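You operate a simulated robot arm through the tools that you are given. There is no shell and no other tool.

Carry out the task below with a simulated robot arm. There is one attempt and no reset: what you move stays moved.

## Task
Vacuum off, press SHAKE three times, set power 3 and switch on again.
Fine: press SHAKE only while the vacuum is off; its FILTER lamp must go out.
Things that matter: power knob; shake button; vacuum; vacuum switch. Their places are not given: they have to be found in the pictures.

Only the result counts: the job must be done as asked and must still hold three seconds after the hand-in. Knocking over, shifting, dropping, spilling or breaking anything else fails it.

## Robot
A 5-joint arm with a two-finger parallel gripper, fixed in place. Base frame: the origin is on the floor under the middle of its stand, x ahead of it, y to its left, z up. Readings come in mm, degrees, newtons and seconds.
It reaches about 1134 mm from its shoulder. Its first joint turns from -149.0 to 149.0 degrees. Payload 1.57 kg.
The TCP is the grasp point between the finger pads, 30 mm short of the fingertips. In the tool frame z runs along the fingers and y along their closing line. Largest opening 110 mm; finger width 24, thickness 12; the body of the gripper, 48 by 112 mm, starts 78 mm behind the TCP.
Orientation is that of the tool frame in the base frame, as [roll, pitch, yaw] about the fixed x, y, z axes, in that order (R = Rz(yaw) Ry(pitch) Rx(roll)). With the fingers straight down and closing along the base's y, the tool's x points along the base's -x, its y along +y and its z along -z.

## Interface
- The arm moves only by the tool play_rows. Its argument "motion" is text: rows parted by semicolons, each of 6 numbers parted by spaces: the shift along the base's x, y, z in cm, then the turn, a rotation vector about the base's x, y, z in degrees. In form: x y z rx ry rz; .... A call has 1 to 20 rows; each row is the pose to reach, as a shift and turn from the pose commanded when the call began. "grip" is the finger opening in cm, from 0 to 11, set as the call begins (left out, the last holds). Rows are played at 5 a second. More than 50 mm and 8.6 degrees between two rows, or a gripper value outside its range, and nothing of the call is played. Where a pose cannot be reached the arm comes as near as it can. A force on the tool above 50 N (or 10 N above the force at the start of the call, whichever is more), or a blocked arm, ends the call early, and 0.2 s more pass. The fingers move at their own pace (about 153 mm/s each) and stop on an object; they squeeze with about 43 N. The grip force told is the motor's: it shows also when the fingers shut on nothing. Time passes only in rows, and 0.2 s behind the last, so rows that repeat a pose let the fingers close. The reply holds the time, the measured pose of the TCP, the force on the tool along the base axes, the opening and the grip force, in the units named above and with some noise, with the torque about the TCP (base axes, N m) and any sound that the robot's microphone picked up, and new pictures: "pictures" is both (left out), scene, wrist or none.
- Cameras (640 x 400 px; columns grow to the right, rows downward): "scene" is fixed at [47.5, -650.9, 1522.7]; the picture's right is [0.27, -0.96, 0.00], its down [-0.94, -0.26, -0.23] and it looks along [0.22, 0.06, -0.97] (base axes); focal length 358 px, centre (320, 200). "wrist" rides on the gripper at [70, 16, -141] in the tool frame; the picture's right is [-0.23, 0.97, 0.00], its down [-0.86, -0.20, -0.48] and it looks along [-0.47, -0.11, 0.88] (tool axes); focal length 222 px, centre (320, 200).
- lift_body(by): slides the trunk up (or, below 0, down) by that many mm; the arm rides with it, the base frame stays. It gives what a move gives, with no picture.
- probe_pixels(camera, pixels): for up to 12 pixels [column, row] of the newest picture of that camera ("zoom" is the newest enlarged one), the place [x, y, z] in the base frame of the surface seen there, good to about 2 mm. It takes no simulated time.
- zoom(camera, box): a new picture of the part [left, top, right, bottom] of that camera's present view, enlarged. It takes no simulated time.
- job_done(): hands the job in; it is judged then, once.

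Open the gripper and draw the arm clear of the work before you hand the job in, unless the task says otherwise.

The tools are called after ">>>" as a command line: name --argument value ..., lists and objects as JSON in quotes. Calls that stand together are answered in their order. play_rows: Moves the arm, as the interface text tells. Its arguments: {"type":"object","properties":{"motion":{"type":"string"},"grip":{"type":"number"},"pictures":{"type":"string","enum":["both","scene","wrist","none"]}},"required":["motion"]} The other tools are called the same way: lift_body (by) moves the trunk up or down; probe_pixels (camera, pixels) gives the place of the surface under pixels of a picture; zoom (camera, box) takes an enlarged picture of a part of a camera's view; job_done () hands the job in.

At the start:

```text
time: 0.0
position: [234.4, -541.1, 1043.4]
ee_rot: [-180.0, 0.0, 180.0]
contact_force: [0.9, -0.6, 0.4]
moment: [0.02, 0.01, -0.01]
grip_width: 110.1
grip_force: 0.1
trunk travel left (down, up): [-777.0, 193.0]
```

scene: 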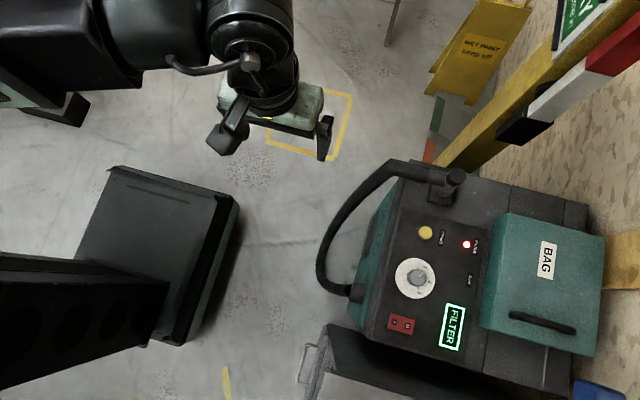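
wrist: 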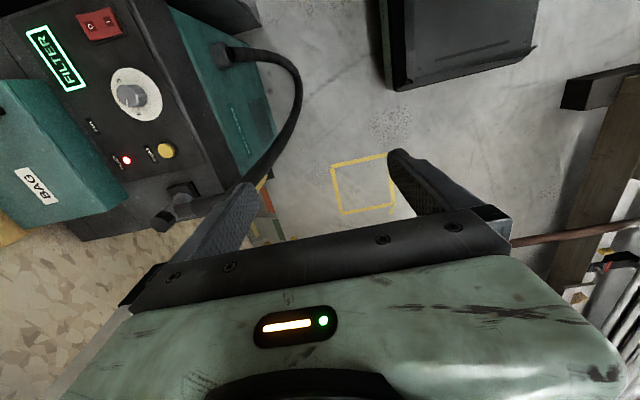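

The vacuum is at the right of the scene picture with a panel: yellow button (425,233), dial (416,278), red switch (401,325), FILTER lamp (452,327). I zoom in to read the panel and probe places.

>>> zoom --camera "scene" --box '[360, 200, 500, 360]'

>>> zoom --camera "wrist" --box '[20, 0, 220, 200]'

>>> probe_pixels --camera "scene" --pixels '[[425, 233], [416, 278], [401, 325], [452, 327], [400, 255], [440, 260], [420, 350], [380, 330], [410, 220], [450, 300], [466, 244], [395, 325]]'

```text
2.50 times, centred on (430, 280) of scene
```

zoom: 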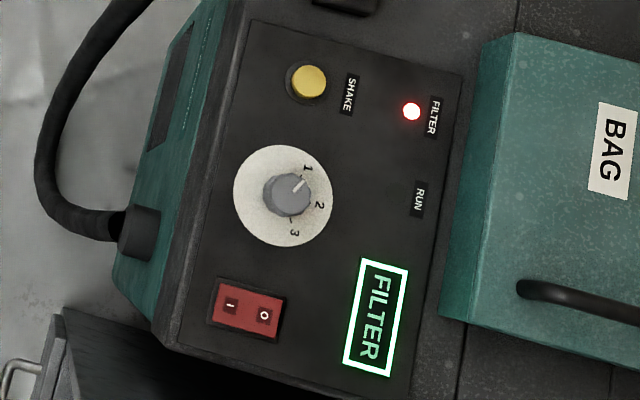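

```text
2.00 times, centred on (120, 100) of wrist
```

zoom: 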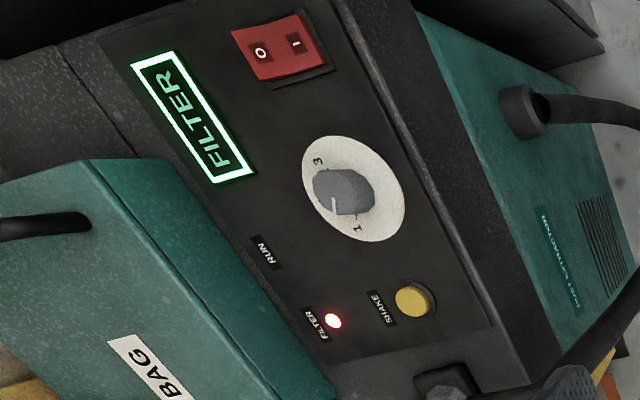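

```text
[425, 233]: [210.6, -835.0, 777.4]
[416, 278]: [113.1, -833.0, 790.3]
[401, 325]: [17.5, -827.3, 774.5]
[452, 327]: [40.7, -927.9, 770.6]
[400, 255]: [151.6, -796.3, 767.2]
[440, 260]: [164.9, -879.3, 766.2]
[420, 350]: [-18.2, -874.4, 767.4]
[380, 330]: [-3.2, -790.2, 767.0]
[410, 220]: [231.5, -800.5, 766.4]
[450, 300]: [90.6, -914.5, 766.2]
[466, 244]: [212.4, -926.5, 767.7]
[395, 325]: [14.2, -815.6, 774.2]
```

The panel is level at z≈766, button top ≈777, knob top ≈790, switch ≈774. I zoom closer on the rocker, the knob and the lamps to read the present state.

>>> zoom --camera "scene" --box '[380, 305, 430, 345]'

>>> zoom --camera "scene" --box '[445, 225, 495, 295]'

>>> zoom --camera "wrist" --box '[70, 0, 170, 60]'

>>> zoom --camera "scene" --box '[385, 250, 450, 305]'

```text
10.00 times, centred on (405, 325) of scene
```

zoom: 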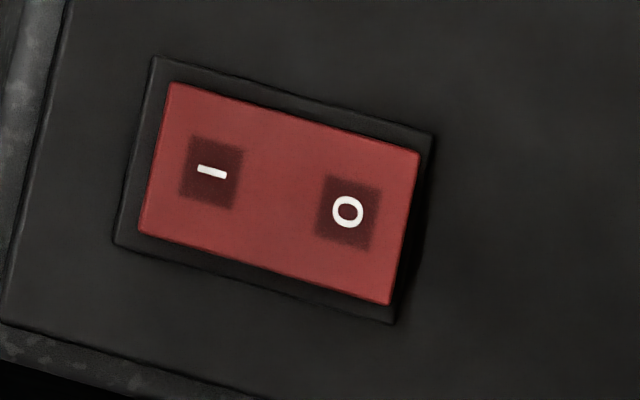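

```text
5.71 times, centred on (470, 260) of scene
```

zoom: 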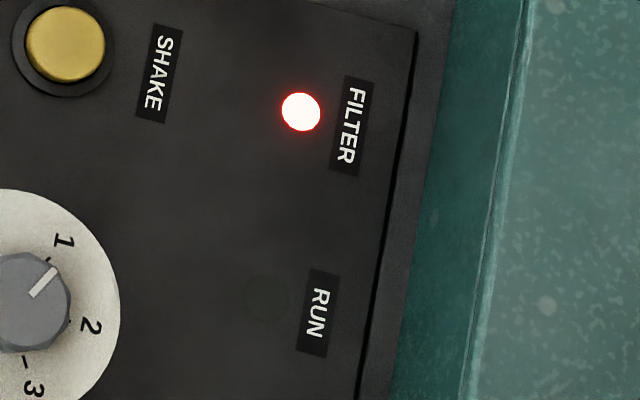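

```text
6.40 times, centred on (120, 30) of wrist
```

zoom: 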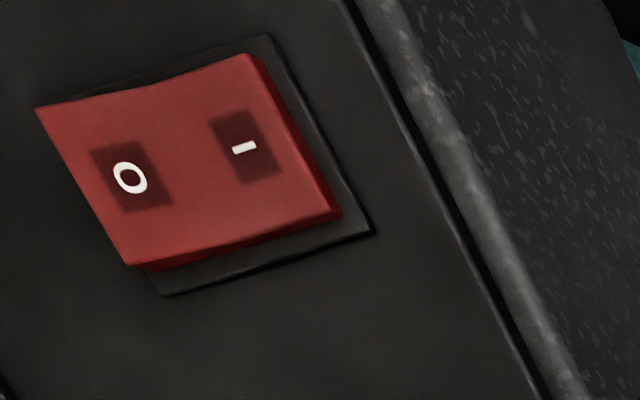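

```text
7.27 times, centred on (418, 278) of scene
```

zoom: 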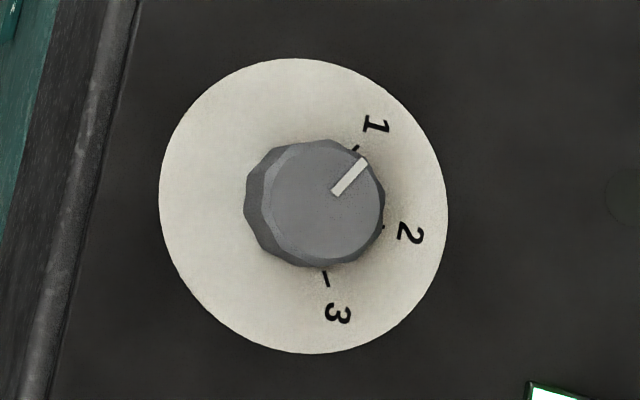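

RUN lamp is dark and the knob points at 1. I probe the two ends of the rocker and the knob/button details for heights.

>>> zoom --camera "scene" --box '[380, 305, 430, 345]'

>>> probe_pixels --camera "zoom" --pixels '[[165, 160], [210, 172], [250, 180], [280, 190], [310, 200], [348, 212], [395, 225], [170, 95], [150, 225], [410, 160], [385, 290], [500, 300]]'

```text
10.00 times, centred on (405, 325) of scene
```

zoom: 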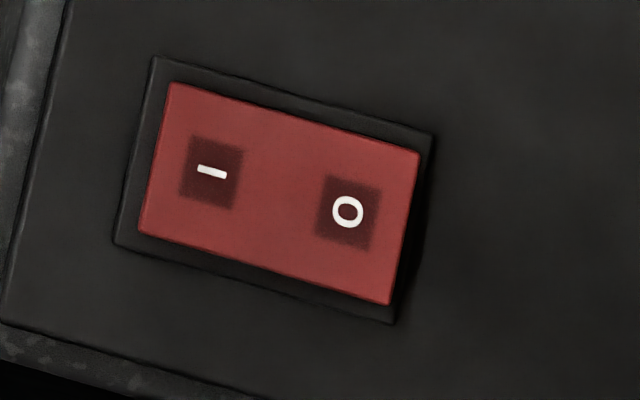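

```text
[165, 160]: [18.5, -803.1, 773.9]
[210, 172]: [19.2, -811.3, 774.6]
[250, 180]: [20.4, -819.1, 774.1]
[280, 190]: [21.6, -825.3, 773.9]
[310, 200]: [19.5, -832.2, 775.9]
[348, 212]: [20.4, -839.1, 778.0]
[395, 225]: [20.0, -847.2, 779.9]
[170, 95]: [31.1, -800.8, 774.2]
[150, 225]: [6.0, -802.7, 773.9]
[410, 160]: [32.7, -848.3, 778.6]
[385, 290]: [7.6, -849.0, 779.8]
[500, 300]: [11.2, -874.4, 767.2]
```

Rocker: the O end (y≈-847) stands up at 780 while the I half is down at 774, so the vacuum is switched to I; knob points at 1 with 3 about 120° clockwise. I probe the neighbours (bag box, hose, post, beam) and the knob for clearances.

>>> probe_pixels --camera "scene" --pixels '[[500, 230], [560, 290], [490, 320], [545, 322], [455, 178], [440, 190], [380, 175], [325, 260], [500, 120], [540, 125], [600, 70], [350, 290]]'

>>> zoom --camera "scene" --box '[385, 250, 450, 305]'

>>> probe_pixels --camera "zoom" --pixels '[[320, 205], [265, 205], [375, 205], [320, 150], [320, 258], [355, 148], [383, 228], [326, 280], [165, 205], [440, 205], [303, 65], [303, 345]]'

```text
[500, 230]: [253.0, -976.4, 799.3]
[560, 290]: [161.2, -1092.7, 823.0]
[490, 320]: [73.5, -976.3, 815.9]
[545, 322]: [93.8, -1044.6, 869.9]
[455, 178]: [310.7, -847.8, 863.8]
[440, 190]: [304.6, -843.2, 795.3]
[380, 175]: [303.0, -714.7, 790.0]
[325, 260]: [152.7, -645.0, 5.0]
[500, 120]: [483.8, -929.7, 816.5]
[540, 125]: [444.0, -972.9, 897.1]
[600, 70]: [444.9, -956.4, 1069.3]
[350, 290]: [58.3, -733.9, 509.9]
```

```text
7.27 times, centred on (418, 278) of scene
```

zoom: 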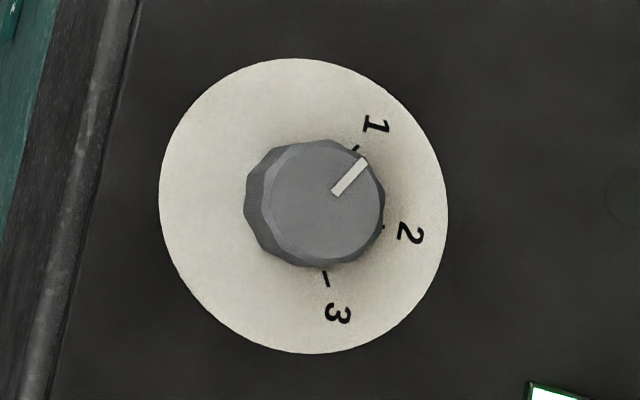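

```text
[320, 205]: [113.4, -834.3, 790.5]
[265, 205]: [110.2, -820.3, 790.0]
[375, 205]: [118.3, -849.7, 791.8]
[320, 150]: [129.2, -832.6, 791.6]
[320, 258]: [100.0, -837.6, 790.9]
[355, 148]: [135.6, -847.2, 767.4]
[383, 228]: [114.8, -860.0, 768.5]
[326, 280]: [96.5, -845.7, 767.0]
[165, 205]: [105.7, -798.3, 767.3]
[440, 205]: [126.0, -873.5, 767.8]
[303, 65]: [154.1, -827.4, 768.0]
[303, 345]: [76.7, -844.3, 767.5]
```

Knob axis is about (115.6,-835.9), top 791; ticks 1/2/3 lie at about -30°, -90°, -150° about it, so 1→3 is -120° about base z. First I close the fingers and travel at height to a point above the O end of the rocker (20,-843).

>>> play_rows --motion "-2.38 -3.34 0 0 0 0; -4.76 -6.69 0 0 0 0; -7.15 -10.03 0 0 0 0; -9.53 -13.38 0 0 0 0; -11.91 -16.72 0 0 0 0; -14.29 -20.07 0 0 0 0; -16.68 -23.41 0 0 0 0; -19.06 -26.76 0 0 0 0; -21.44 -30.2 0 0 0 0; -21.44 -30.2 -4 0 0 0; -21.44 -30.2 -8 0 0 0; -21.44 -30.2 -12 0 0 0; -21.44 -30.2 -16 0 0 0; -21.44 -30.2 -19 0 0 0; -21.44 -30.2 -19 0 0 0; -21.44 -30.2 -19 0 0 0" --grip 0

```text
time: 3.4
position: [11.9, -842.6, 1044.3]
ee_rot: [-180.0, 0.0, -180.0]
contact_force: [0.7, 0.0, 0.5]
moment: [0.0, -0.01, 0.01]
grip_width: 0.2
grip_force: 21.1
out of reach, approached as far as the arm can: row 10, 11, 12, 13, 14, 15, 16
trunk travel left (down, up): [-777.0, 193.0]
```

scene: 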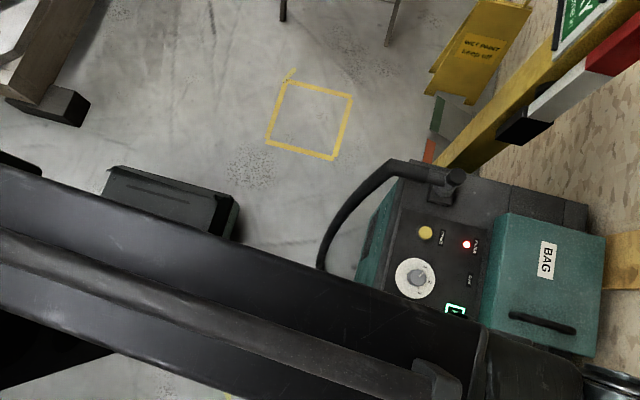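
wrist: 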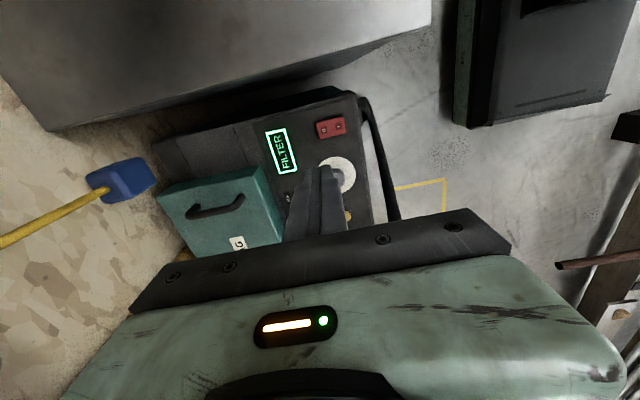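

The arm cannot descend at this radius (it stopped at z=1044), so the trunk has to come down instead. Before that I probe what stands under and near the arm links to be sure that lowering is safe.

>>> probe_pixels --camera "scene" --pixels '[[170, 200], [225, 210], [40, 350], [20, 250], [200, 280], [350, 330], [440, 380], [500, 350], [600, 380], [40, 50], [60, 105], [10, 160]]'

>>> probe_pixels --camera "wrist" --pixels '[[200, 60], [350, 30], [330, 75], [210, 200], [120, 180], [500, 60], [590, 260], [625, 130], [340, 175], [300, 200], [400, 20], [60, 120]]'

```text
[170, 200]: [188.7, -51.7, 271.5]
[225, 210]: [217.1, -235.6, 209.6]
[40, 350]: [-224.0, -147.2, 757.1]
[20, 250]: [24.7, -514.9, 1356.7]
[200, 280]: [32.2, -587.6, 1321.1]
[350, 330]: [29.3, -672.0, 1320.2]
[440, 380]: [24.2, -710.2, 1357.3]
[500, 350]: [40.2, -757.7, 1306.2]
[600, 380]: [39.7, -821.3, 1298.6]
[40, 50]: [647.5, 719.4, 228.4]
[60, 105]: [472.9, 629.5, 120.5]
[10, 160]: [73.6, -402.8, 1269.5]
```

```text
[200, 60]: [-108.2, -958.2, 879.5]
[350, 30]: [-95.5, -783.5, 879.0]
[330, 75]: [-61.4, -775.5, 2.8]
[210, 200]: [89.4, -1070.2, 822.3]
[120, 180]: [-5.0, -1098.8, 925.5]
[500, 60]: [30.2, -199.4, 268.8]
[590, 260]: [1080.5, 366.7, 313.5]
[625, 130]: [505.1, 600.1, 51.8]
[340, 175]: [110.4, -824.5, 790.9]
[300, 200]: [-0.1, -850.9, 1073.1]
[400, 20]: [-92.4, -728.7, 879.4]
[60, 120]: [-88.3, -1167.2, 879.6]
```

Nothing lies in the way: links sit ~z 1300 above TCP, the cabinet top nearby is only 880 and at x<-90. I lower the trunk by 150 mm, which should bring the TCP to about z=894.

>>> lift_body --by -150

```text
time: 5.2
position: [10.3, -842.4, 894.3]
ee_rot: [180.0, -0.2, -180.0]
contact_force: [-0.6, 0.4, 0.6]
moment: [-0.04, -0.01, 0.0]
grip_width: 0.0
grip_force: 21.3
trunk travel left (down, up): [-627.0, 343.0]
```

TCP is now at (10.3,-842.4,894.3). I raise the arm 10 cm relative to the trunk and correct x by +1 cm, to gain descending room and see how it follows.

>>> play_rows --motion "0.5 0 3 0 0 0; 1 0 6 0 0 0; 1 0 9 0 0 0; 1 0 10 0 0 0; 1 0 10 0 0 0"

```text
time: 6.3
position: [19.8, -842.1, 892.9]
ee_rot: [180.0, 0.0, 179.9]
contact_force: [0.4, -0.5, 0.1]
moment: [0.01, 0.04, 0.0]
grip_width: 0.0
grip_force: 21.2
out of reach, approached as far as the arm can: row 1, 2, 3, 4, 5
trunk travel left (down, up): [-627.0, 343.0]
```

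scene: 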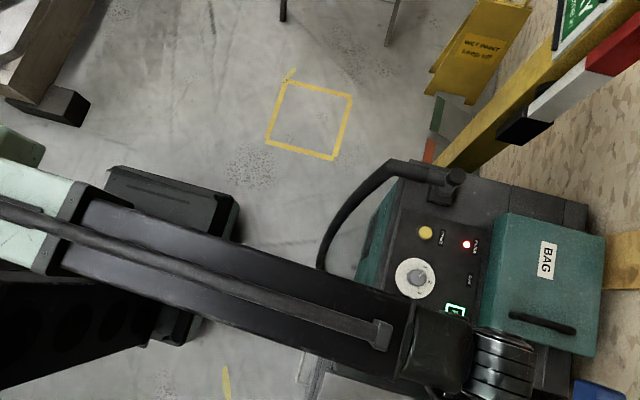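
wrist: 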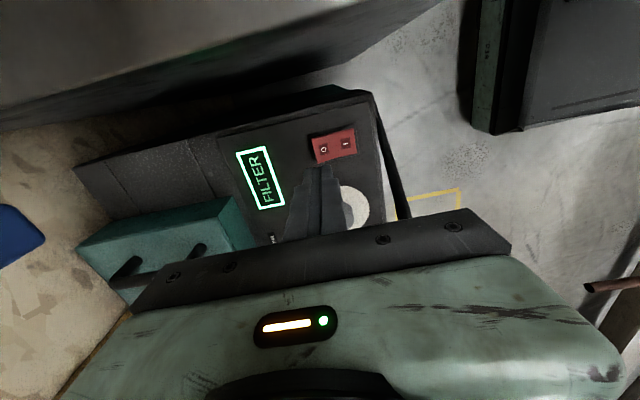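

The arm only moves in the plane (z stayed 892.9), so height is set by the trunk. TCP is at (19.8,-842.1), over the O end; I lower the trunk 72 mm so the fingertips stop about 11 mm above the rocker.

>>> lift_body --by -72

>>> play_rows --motion "0 0 0 0 0 0"

```text
time: 7.5
position: [20.0, -842.2, 822.0]
ee_rot: [-180.0, -0.1, -180.0]
contact_force: [-0.1, -0.1, 0.6]
moment: [0.03, -0.01, 0.01]
grip_width: 0.1
grip_force: 21.3
trunk travel left (down, up): [-555.0, 415.0]
```

```text
time: 7.8
position: [19.3, -842.5, 822.3]
ee_rot: [-180.0, -0.1, 179.9]
contact_force: [0.2, -0.4, 0.5]
moment: [-0.02, 0.0, -0.03]
grip_width: 0.0
grip_force: 21.0
trunk travel left (down, up): [-555.0, 415.0]
```

scene: 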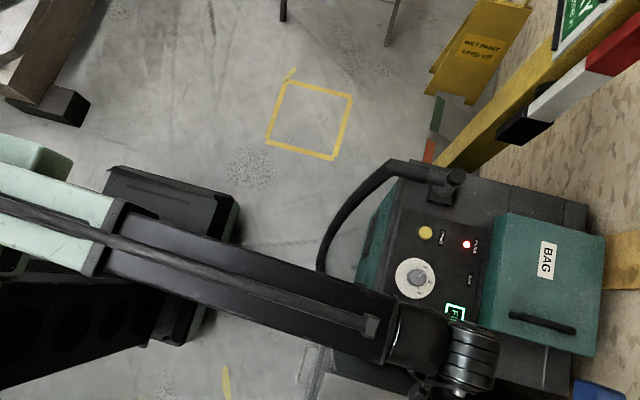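
wrist: 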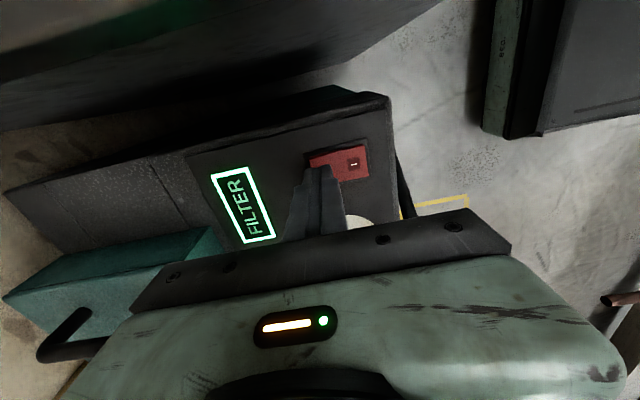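

TCP z=822 (tips ≈792) right over the O end. I lower another 10 mm, then go on in small steps watching force and sound.

>>> lift_body --by -10

>>> lift_body --by -4

```text
time: 8.4
position: [19.7, -842.3, 812.9]
ee_rot: [180.0, 0.0, -180.0]
contact_force: [0.2, -0.3, 0.6]
moment: [-0.02, 0.0, -0.02]
grip_width: 0.3
grip_force: 21.5
trunk travel left (down, up): [-545.0, 425.0]
```

```text
time: 9.0
position: [18.7, -841.4, 806.3]
ee_rot: [180.0, 0.0, 180.0]
contact_force: [1.3, -0.4, 1.6]
moment: [-0.02, -0.01, 0.01]
grip_width: 0.1
grip_force: 21.5
trunk travel left (down, up): [-541.0, 429.0]
```

Contact begins (force z 1.6 N) at TCP z≈807. I press further by small steps.

>>> lift_body --by -3

>>> play_rows --motion "0 0 0 0 0 0"

```text
time: 9.5
position: [19.4, -842.6, 806.4]
ee_rot: [-179.9, -0.1, -180.0]
contact_force: [0.1, -5.5, 12.5]
moment: [-0.01, 0.03, 0.0]
grip_width: 0.0
grip_force: 21.9
trunk travel left (down, up): [-538.0, 432.0]
```

```text
time: 9.9
position: [19.5, -841.3, 804.7]
ee_rot: [-179.9, 0.1, 179.9]
contact_force: [0.2, -7.0, 14.8]
moment: [-0.07, 0.0, 0.01]
grip_width: 0.1
grip_force: 21.7
trunk travel left (down, up): [-538.0, 432.0]
```

scene: 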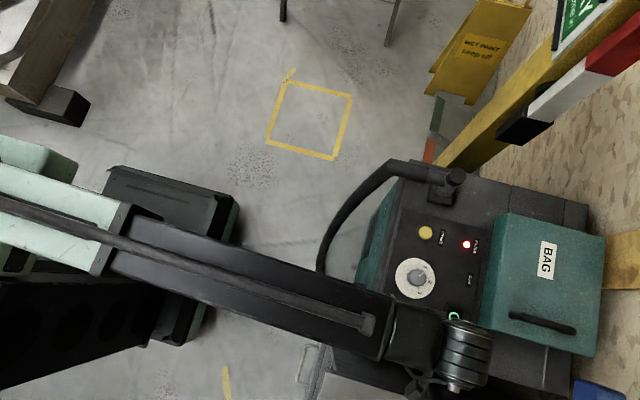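
wrist: 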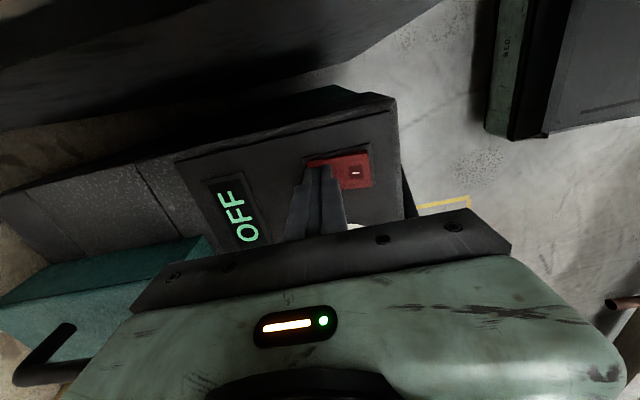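

The display now reads OFF. I raise the trunk 45 mm and probe the SHAKE button precisely in the scene picture.

>>> lift_body --by 45

>>> zoom --camera "scene" --box '[405, 215, 445, 250]'

```text
time: 10.8
position: [20.0, -841.3, 850.1]
ee_rot: [-179.9, 0.0, 180.0]
contact_force: [-0.6, 0.4, -0.4]
moment: [-0.01, 0.01, 0.01]
grip_width: 0.0
grip_force: 21.2
trunk travel left (down, up): [-583.0, 387.0]
```

```text
11.43 times, centred on (425, 232) of scene
```

zoom: 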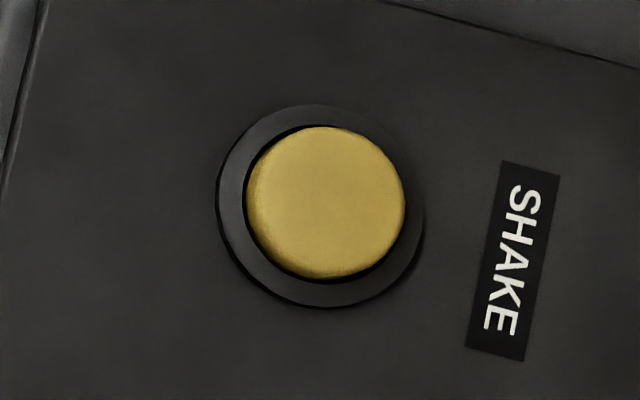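

>>> probe_pixels --camera "zoom" --pixels '[[335, 203], [255, 203], [398, 203], [330, 135], [330, 272], [235, 203], [300, 290], [330, 112]]'

```text
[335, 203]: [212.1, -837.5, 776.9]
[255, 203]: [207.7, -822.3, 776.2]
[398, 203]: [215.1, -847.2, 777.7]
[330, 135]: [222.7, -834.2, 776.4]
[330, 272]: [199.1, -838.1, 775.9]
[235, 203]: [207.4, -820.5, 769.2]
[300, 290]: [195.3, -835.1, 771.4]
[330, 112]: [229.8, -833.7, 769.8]
```

Button centre is (211.5,-836), top ≈777, collar ≈770. I move over it with the tips at ≈820, clear of the knob (791).

>>> play_rows --motion "4 0.1 0 0 0 0; 8 0.2 0 0 0 0; 12 0.3 0 0 0 0; 16 0.4 0 0 0 0; 19.15 0.55 0 0 0 0; 19.15 0.55 0 0 0 0"

```text
time: 12.2
position: [213.5, -838.0, 849.9]
ee_rot: [-180.0, 0.0, -180.0]
contact_force: [0.0, -0.2, -0.6]
moment: [-0.02, 0.06, 0.01]
grip_width: 0.0
grip_force: 21.3
trunk travel left (down, up): [-583.0, 387.0]
```

scene: 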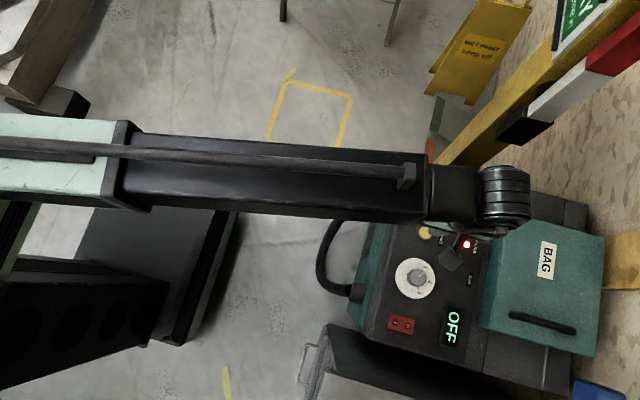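
wrist: 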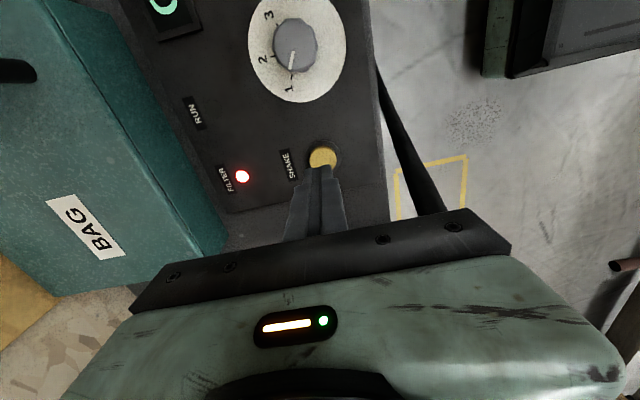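

TCP reads (213.5,-838) – within 2 mm of the button centre; the display at (452,325) shows OFF and the FILTER lamp is still red. I nudge by (-1.5,+1.5) mm and then lower 38 mm so the tips are ≈5 mm above the button.

>>> play_rows --motion "-0.15 0.15 0 0 0 0; -0.15 0.15 0 0 0 0" --pictures "none"

>>> lift_body --by -38

>>> lift_body --by -4

```text
time: 12.8
position: [211.6, -835.3, 850.4]
ee_rot: [180.0, -0.1, 179.9]
contact_force: [0.4, -0.8, 0.0]
moment: [0.0, -0.02, 0.0]
grip_width: 0.0
grip_force: 21.0
trunk travel left (down, up): [-583.0, 387.0]
```

```text
time: 13.6
position: [211.5, -835.7, 811.6]
ee_rot: [180.0, 0.0, -180.0]
contact_force: [-0.4, -0.2, -0.1]
moment: [-0.01, 0.01, -0.01]
grip_width: 0.0
grip_force: 21.9
trunk travel left (down, up): [-545.0, 425.0]
```

```text
time: 14.1
position: [211.1, -835.2, 807.6]
ee_rot: [-180.0, 0.0, 180.0]
contact_force: [-0.1, 0.6, -0.1]
moment: [0.01, 0.03, 0.0]
grip_width: 0.0
grip_force: 21.6
trunk travel left (down, up): [-541.0, 429.0]
```

Tips are at ≈777.6, about to touch. I lower in 2 mm steps to find where the button clicks.

>>> lift_body --by -2

>>> lift_body --by -2

>>> play_rows --motion "0 0 0 0 0 0"

```text
time: 14.6
position: [210.4, -835.3, 804.7]
ee_rot: [180.0, 0.1, 179.9]
contact_force: [-0.1, 0.1, -0.4]
moment: [-0.03, -0.01, 0.02]
grip_width: 0.2
grip_force: 20.8
trunk travel left (down, up): [-539.0, 431.0]
```

```text
time: 15.2
position: [211.3, -835.8, 803.9]
ee_rot: [-180.0, 0.0, 180.0]
contact_force: [0.0, -0.7, 1.7]
moment: [-0.05, -0.01, 0.02]
grip_width: 0.1
grip_force: 21.6
trunk travel left (down, up): [-537.0, 433.0]
heard: click
```

```text
time: 15.6
position: [211.9, -834.8, 804.3]
ee_rot: [179.9, -0.1, -179.9]
contact_force: [0.8, -0.2, 1.9]
moment: [-0.04, 0.02, 0.02]
grip_width: 0.1
grip_force: 21.4
trunk travel left (down, up): [-537.0, 433.0]
```

scene: 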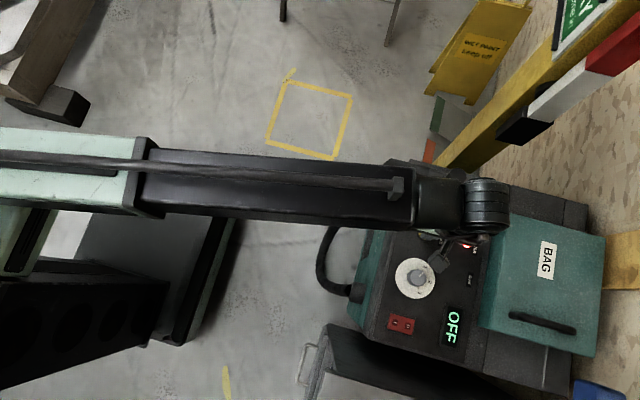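
wrist: 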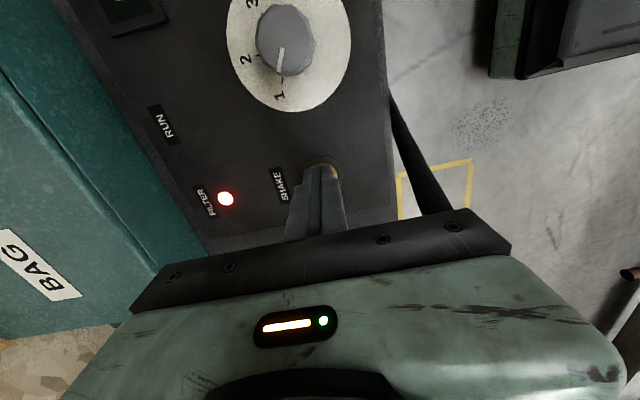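

A click was heard at tip z≈774 with the display still OFF: first press counted. I raise 8 mm to release fully, then press again by 8 mm.

>>> lift_body --by 8

>>> play_rows --motion "0 0 0 0 0 0; 0 0 0 0 0 0"

```text
time: 16.1
position: [211.0, -835.2, 811.4]
ee_rot: [-180.0, 0.0, -180.0]
contact_force: [0.3, 0.3, 0.2]
moment: [0.01, -0.01, 0.04]
grip_width: 0.0
grip_force: 21.4
trunk travel left (down, up): [-545.0, 425.0]
```

```text
time: 16.7
position: [211.1, -835.6, 811.7]
ee_rot: [-179.9, 0.0, 180.0]
contact_force: [0.7, -0.2, 0.2]
moment: [0.01, 0.01, 0.01]
grip_width: 0.0
grip_force: 21.4
trunk travel left (down, up): [-545.0, 425.0]
```

scene: 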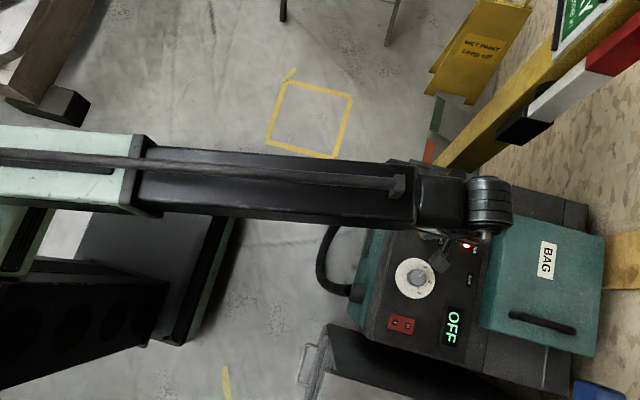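
wrist: 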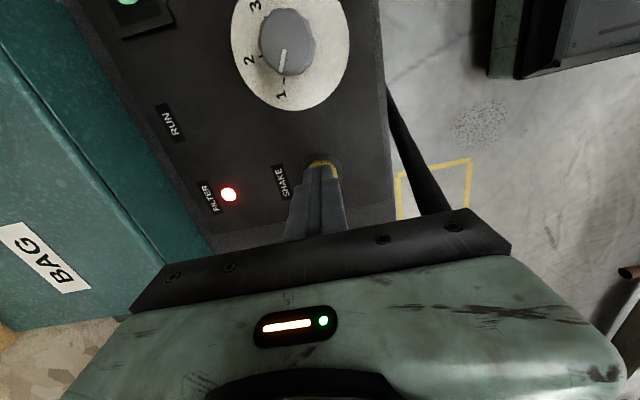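

Released (tips ≈781, force ≈0), FILTER lamp still red. Second press now: down 8 mm, then look.

>>> lift_body --by -8

>>> play_rows --motion "0 0 0 0 0 0"

```text
time: 17.3
position: [210.8, -835.3, 803.7]
ee_rot: [-180.0, 0.0, 180.0]
contact_force: [0.7, -0.9, 1.6]
moment: [-0.04, 0.0, -0.01]
grip_width: 0.0
grip_force: 21.3
trunk travel left (down, up): [-537.0, 433.0]
heard: click
```

```text
time: 17.7
position: [211.3, -834.4, 804.2]
ee_rot: [180.0, 0.1, 180.0]
contact_force: [-0.4, -1.2, 2.0]
moment: [-0.03, 0.0, -0.04]
grip_width: 0.0
grip_force: 21.9
trunk travel left (down, up): [-537.0, 433.0]
```

scene: 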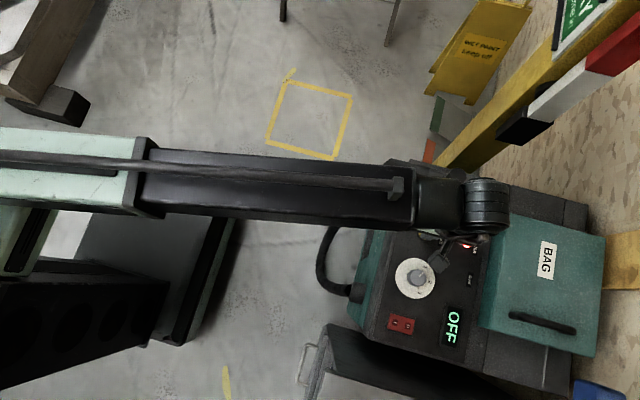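
wrist: 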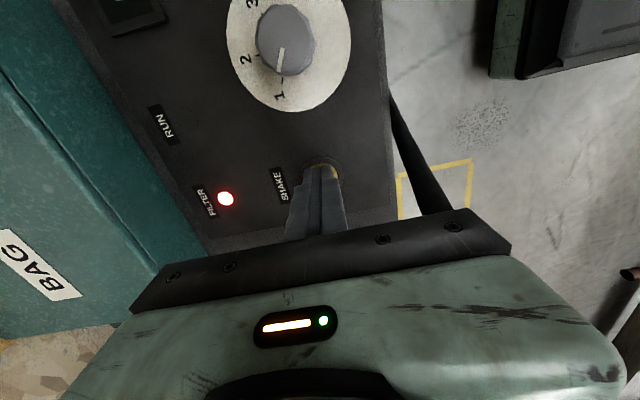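

Second click heard. I release by 8 mm, wait briefly, and press the third time.

>>> lift_body --by 8

>>> play_rows --motion "0 0 0 0 0 0; 0 0 0 0 0 0" --pictures "wrist"

>>> lift_body --by -8

>>> play_rows --motion "0 0 0 0 0 0"

```text
time: 18.3
position: [211.2, -834.7, 810.9]
ee_rot: [179.9, 0.0, 179.9]
contact_force: [-0.3, 0.6, 1.0]
moment: [-0.02, 0.0, -0.01]
grip_width: 0.3
grip_force: 21.5
trunk travel left (down, up): [-545.0, 425.0]
```

```text
time: 18.9
position: [210.5, -835.9, 812.1]
ee_rot: [-180.0, 0.0, -180.0]
contact_force: [-0.7, 0.2, -1.4]
moment: [0.0, -0.01, 0.03]
grip_width: 0.0
grip_force: 21.2
trunk travel left (down, up): [-545.0, 425.0]
```

wrist: 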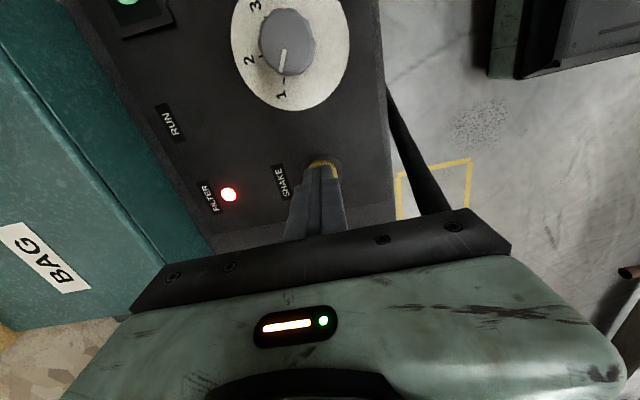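

```text
time: 19.4
position: [210.3, -835.6, 803.7]
ee_rot: [180.0, 0.0, -180.0]
contact_force: [-0.5, -1.2, 1.6]
moment: [0.02, 0.0, 0.01]
grip_width: 0.0
grip_force: 21.7
trunk travel left (down, up): [-537.0, 433.0]
heard: click
```

```text
time: 19.8
position: [212.1, -836.5, 803.5]
ee_rot: [-180.0, 0.0, 180.0]
contact_force: [-0.1, -1.2, 2.2]
moment: [-0.05, -0.01, -0.07]
grip_width: 0.0
grip_force: 21.3
trunk travel left (down, up): [-537.0, 433.0]
```

scene: 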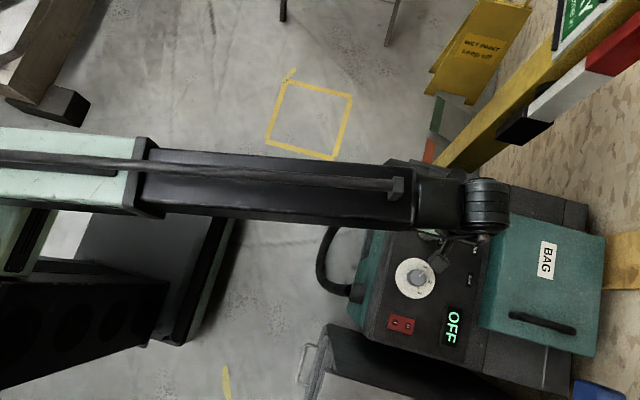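
wrist: 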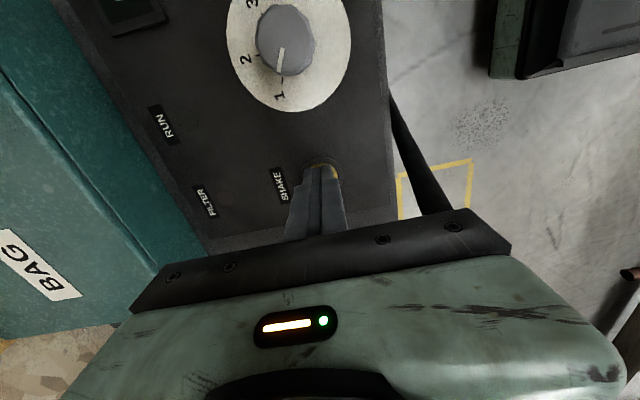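

The third click was heard and the FILTER lamp at (228,196) in the wrist picture is now dark. I raise 45 mm, then move over the knob axis (115.6,-835.9) with the fingers opening to 6 cm and pre-turn +60° about z.

>>> lift_body --by 45

>>> play_rows --motion "-3.2 0 0 0 0 0; -6.4 0 0 0 0 0; -9.6 0 0 0 0 0; -9.6 0 0 0 0 7.5; -9.6 0 0 0 0 15; -9.6 0 0 0 0 22.5; -9.6 0 0 0 0 30; -9.6 0 0 0 0 37.5; -9.6 0 0 0 0 45; -9.6 0 0 0 0 52.5; -9.6 0 0 0 0 60; -9.6 0 0 0 0 60; -9.6 0 0 0 0 60" --grip 6

```text
time: 20.7
position: [211.5, -835.1, 848.7]
ee_rot: [179.9, 0.1, -179.9]
contact_force: [0.6, 0.1, 0.4]
moment: [0.01, 0.0, -0.01]
grip_width: 0.2
grip_force: 21.2
trunk travel left (down, up): [-582.0, 388.0]
```

```text
time: 23.5
position: [114.2, -835.6, 850.0]
ee_rot: [180.0, 0.1, -120.0]
contact_force: [0.1, 0.3, -0.5]
moment: [0.01, -0.01, -0.03]
grip_width: 60.0
grip_force: 0.0
trunk travel left (down, up): [-582.0, 388.0]
```

scene: 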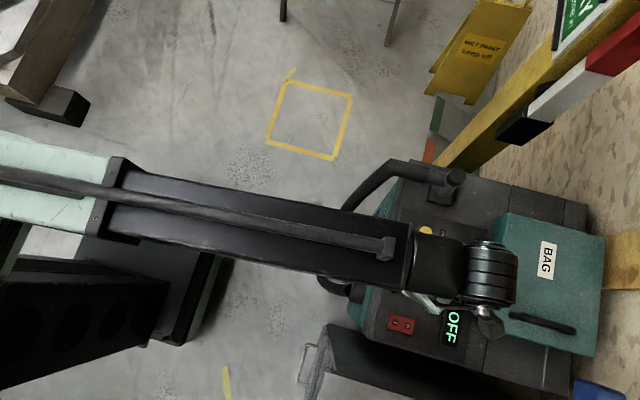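
wrist: 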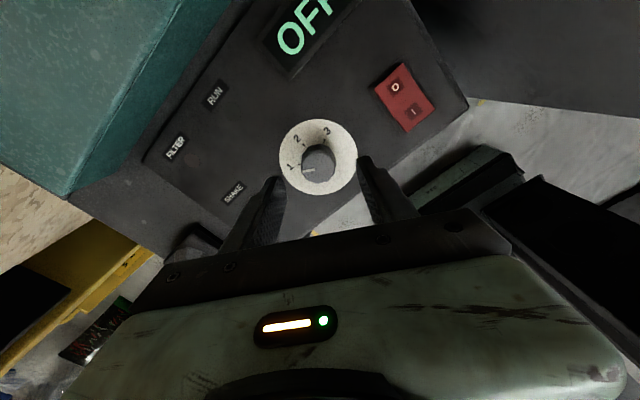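

Turned to yaw -120° and TCP at (114.2,-835.6); the knob at (318,165) is centred between the fingers. I shift +1.2 mm in x and lower 46 mm so the tips stand ≈6 mm above the panel.

>>> play_rows --motion "0.12 0 0 0 0 0; 0.12 0 0 0 0 0" --pictures "none"

>>> lift_body --by -46

>>> play_rows --motion "0 0 0 0 0 0" --pictures "wrist"

```text
time: 24.1
position: [116.0, -836.4, 848.8]
ee_rot: [179.9, 0.0, -120.0]
contact_force: [-0.3, -0.2, -0.3]
moment: [-0.01, -0.03, -0.03]
grip_width: 60.1
grip_force: 0.1
trunk travel left (down, up): [-582.0, 388.0]
```

```text
time: 25.0
position: [115.4, -835.0, 803.8]
ee_rot: [180.0, -0.1, -120.0]
contact_force: [-0.1, -0.7, -0.3]
moment: [0.0, -0.01, -0.02]
grip_width: 60.2
grip_force: 0.0
trunk travel left (down, up): [-536.0, 434.0]
```

```text
time: 25.4
position: [116.6, -835.9, 803.1]
ee_rot: [-179.9, 0.0, -119.9]
contact_force: [0.0, 0.1, -0.2]
moment: [0.02, 0.02, -0.02]
grip_width: 60.1
grip_force: 0.1
trunk travel left (down, up): [-536.0, 434.0]
```

wrist: 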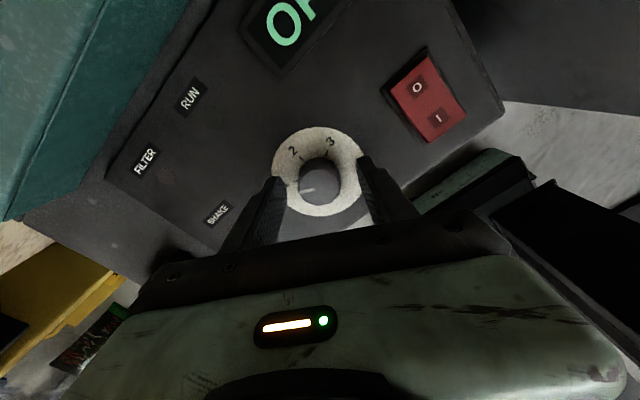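

The knob sits between the two fingers with tips ≈6 mm above the panel. I close the fingers on it and let them settle.

>>> play_rows --motion "0 0 0 0 0 0; 0 0 0 0 0 0; 0 0 0 0 0 0" --grip 2.8

```text
time: 26.2
position: [116.0, -835.1, 803.2]
ee_rot: [-179.9, 0.0, -120.0]
contact_force: [7.4, -8.7, 5.0]
moment: [-0.22, -0.25, -0.04]
grip_width: 32.9
grip_force: 41.8
trunk travel left (down, up): [-536.0, 434.0]
```

scene: 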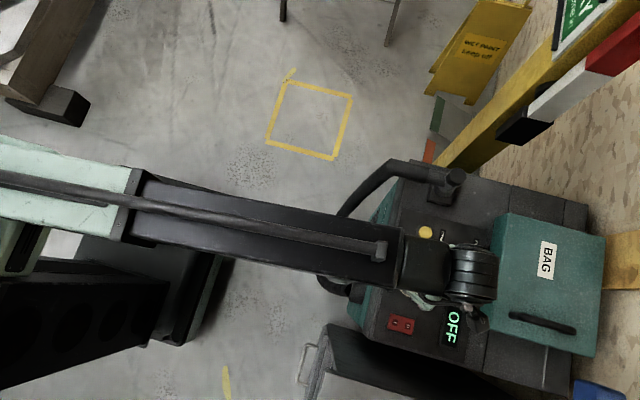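
wrist: 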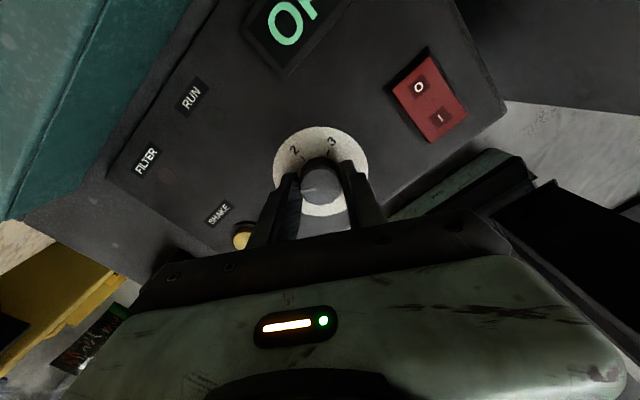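

The grip is firm on the knob (32.9 mm, 42 N). I turn -60° about z first in 7.5° rows and look at the pointer.

>>> play_rows --motion "0 0 0 0 0 -7.5; 0 0 0 0 0 -15; 0 0 0 0 0 -22.5; 0 0 0 0 0 -30; 0 0 0 0 0 -37.5; 0 0 0 0 0 -45; 0 0 0 0 0 -52.5; 0 0 0 0 0 -60; 0 0 0 0 0 -60"

```text
time: 28.2
position: [116.4, -834.6, 802.4]
ee_rot: [180.0, -0.1, -180.0]
contact_force: [4.2, 10.6, -8.0]
moment: [0.13, 0.16, 0.04]
grip_width: 32.8
grip_force: 41.1
trunk travel left (down, up): [-536.0, 434.0]
```

scene: 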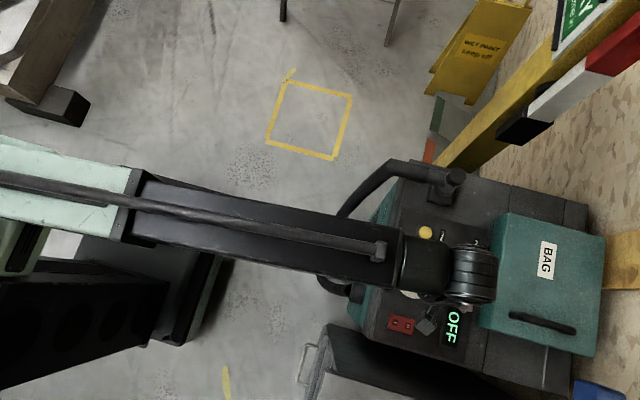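
wrist: 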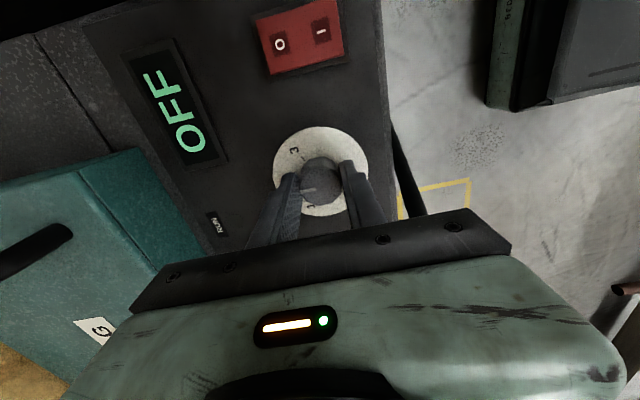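

The pointer at (308,190) keeps its place between the fingers while the dial has turned, so the knob follows and is at 2. I turn the other -60°.

>>> play_rows --motion "0 0 0 0 0 -7.5; 0 0 0 0 0 -15; 0 0 0 0 0 -22.5; 0 0 0 0 0 -30; 0 0 0 0 0 -37.5; 0 0 0 0 0 -45; 0 0 0 0 0 -52.5; 0 0 0 0 0 -60; 0 0 0 0 0 -60"

>>> zoom --camera "wrist" --box '[250, 110, 400, 240]'

```text
time: 30.2
position: [117.0, -833.8, 803.7]
ee_rot: [179.9, -0.2, 119.9]
contact_force: [7.6, 29.4, -18.6]
moment: [0.87, 0.09, 0.19]
grip_width: 33.1
grip_force: 41.7
trunk travel left (down, up): [-536.0, 434.0]
```

scene: 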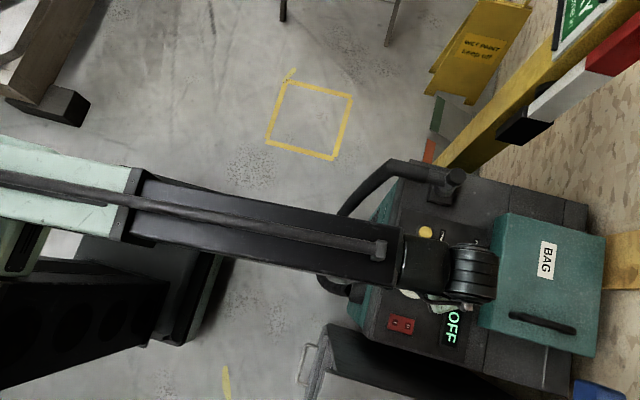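
wrist: 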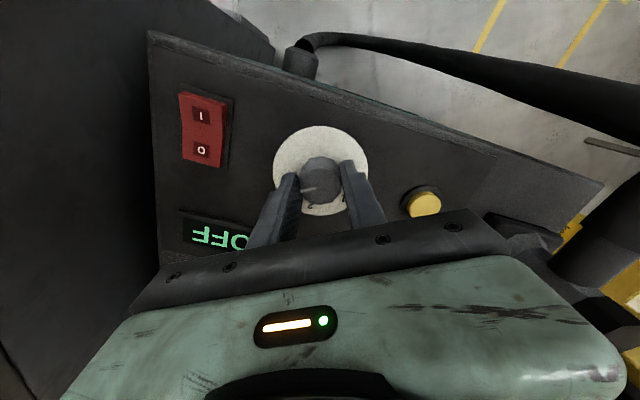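

```text
3.08 times, centred on (325, 175) of wrist
```

zoom: 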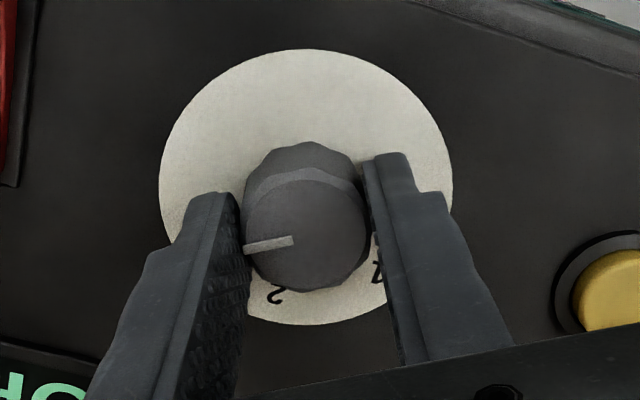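

The pointer has turned about 120° in all, but a side force (29 N) has built up, so I open the fingers now to release it and then check the pointer.

>>> play_rows --motion "0 0 0 0 0 0; 0 0 0 0 0 0" --grip 6

>>> zoom --camera "wrist" --box '[250, 110, 400, 240]'

```text
time: 30.8
position: [116.2, -836.1, 803.7]
ee_rot: [-180.0, 0.0, 120.1]
contact_force: [0.7, -0.6, -0.5]
moment: [0.01, -0.02, -0.01]
grip_width: 60.2
grip_force: 0.0
trunk travel left (down, up): [-536.0, 434.0]
```

scene: 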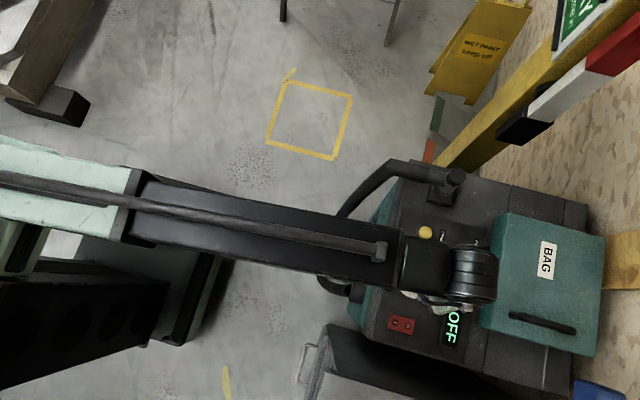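
wrist: 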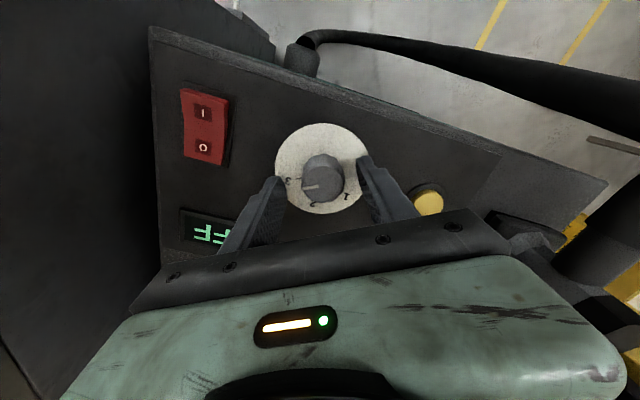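

```text
3.08 times, centred on (325, 175) of wrist
```

zoom: 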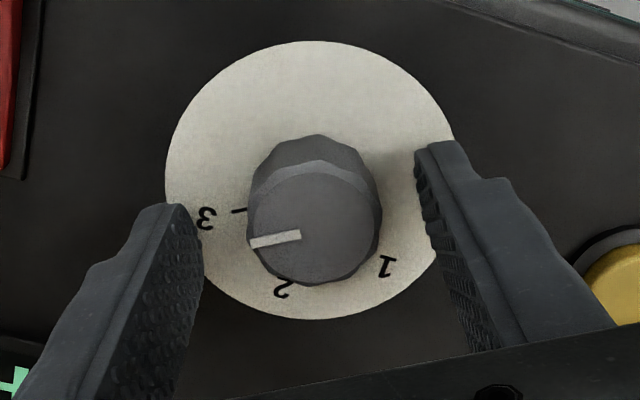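

Released (forces ≈0); the pointer seems close to 3, to be checked without parallax. I raise 50 mm, swing aside toward larger x so the scene camera sees the knob, and turn back to yaw 180.

>>> lift_body --by 50

>>> zoom --camera "wrist" --box '[240, 90, 420, 250]'

>>> play_rows --motion "0 0 0 0 0 7.5; 0 0 0 0 0 15; 0 0 0 0 0 22.5; 0 0 0 0 0 30; 0 0 0 0 0 37.5; 0 0 0 0 0 45; 0 0 0 0 0 52.5; 0 0 0 0 0 60; 3 0 0 0 0 60; 6 0 0 0 0 60; 9 0 0 0 0 60; 9 0 0 0 0 60" --grip 0

>>> zoom --camera "scene" --box '[385, 250, 450, 305]'

```text
time: 31.7
position: [116.7, -835.9, 853.2]
ee_rot: [180.0, 0.0, 119.9]
contact_force: [0.2, 0.6, 0.0]
moment: [-0.01, 0.02, -0.01]
grip_width: 59.9
grip_force: 0.0
trunk travel left (down, up): [-586.0, 384.0]
```

```text
2.50 times, centred on (330, 170) of wrist
```

zoom: 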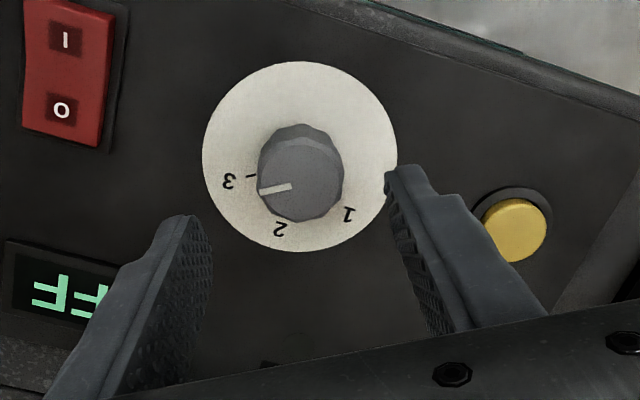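

```text
time: 34.3
position: [206.5, -835.5, 852.9]
ee_rot: [180.0, 0.1, 180.0]
contact_force: [0.4, 1.6, -0.5]
moment: [-0.01, 0.02, 0.01]
grip_width: 0.0
grip_force: 21.6
trunk travel left (down, up): [-586.0, 384.0]
```

scene: 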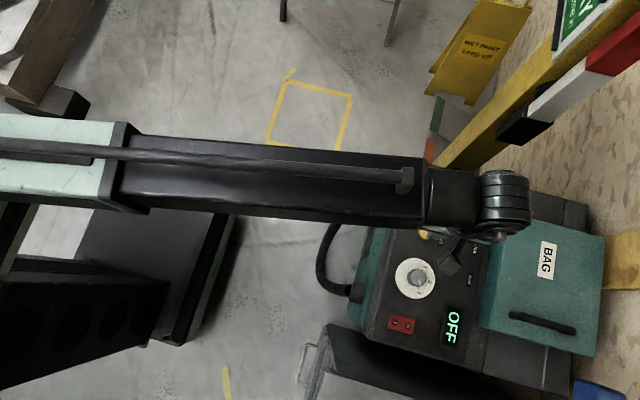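
wrist: 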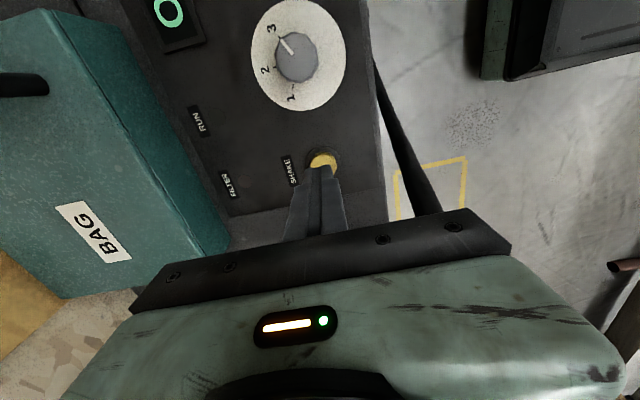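

```text
7.27 times, centred on (418, 278) of scene
```

zoom: 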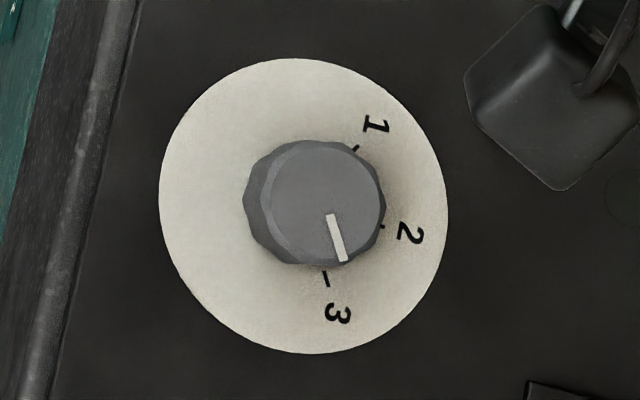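

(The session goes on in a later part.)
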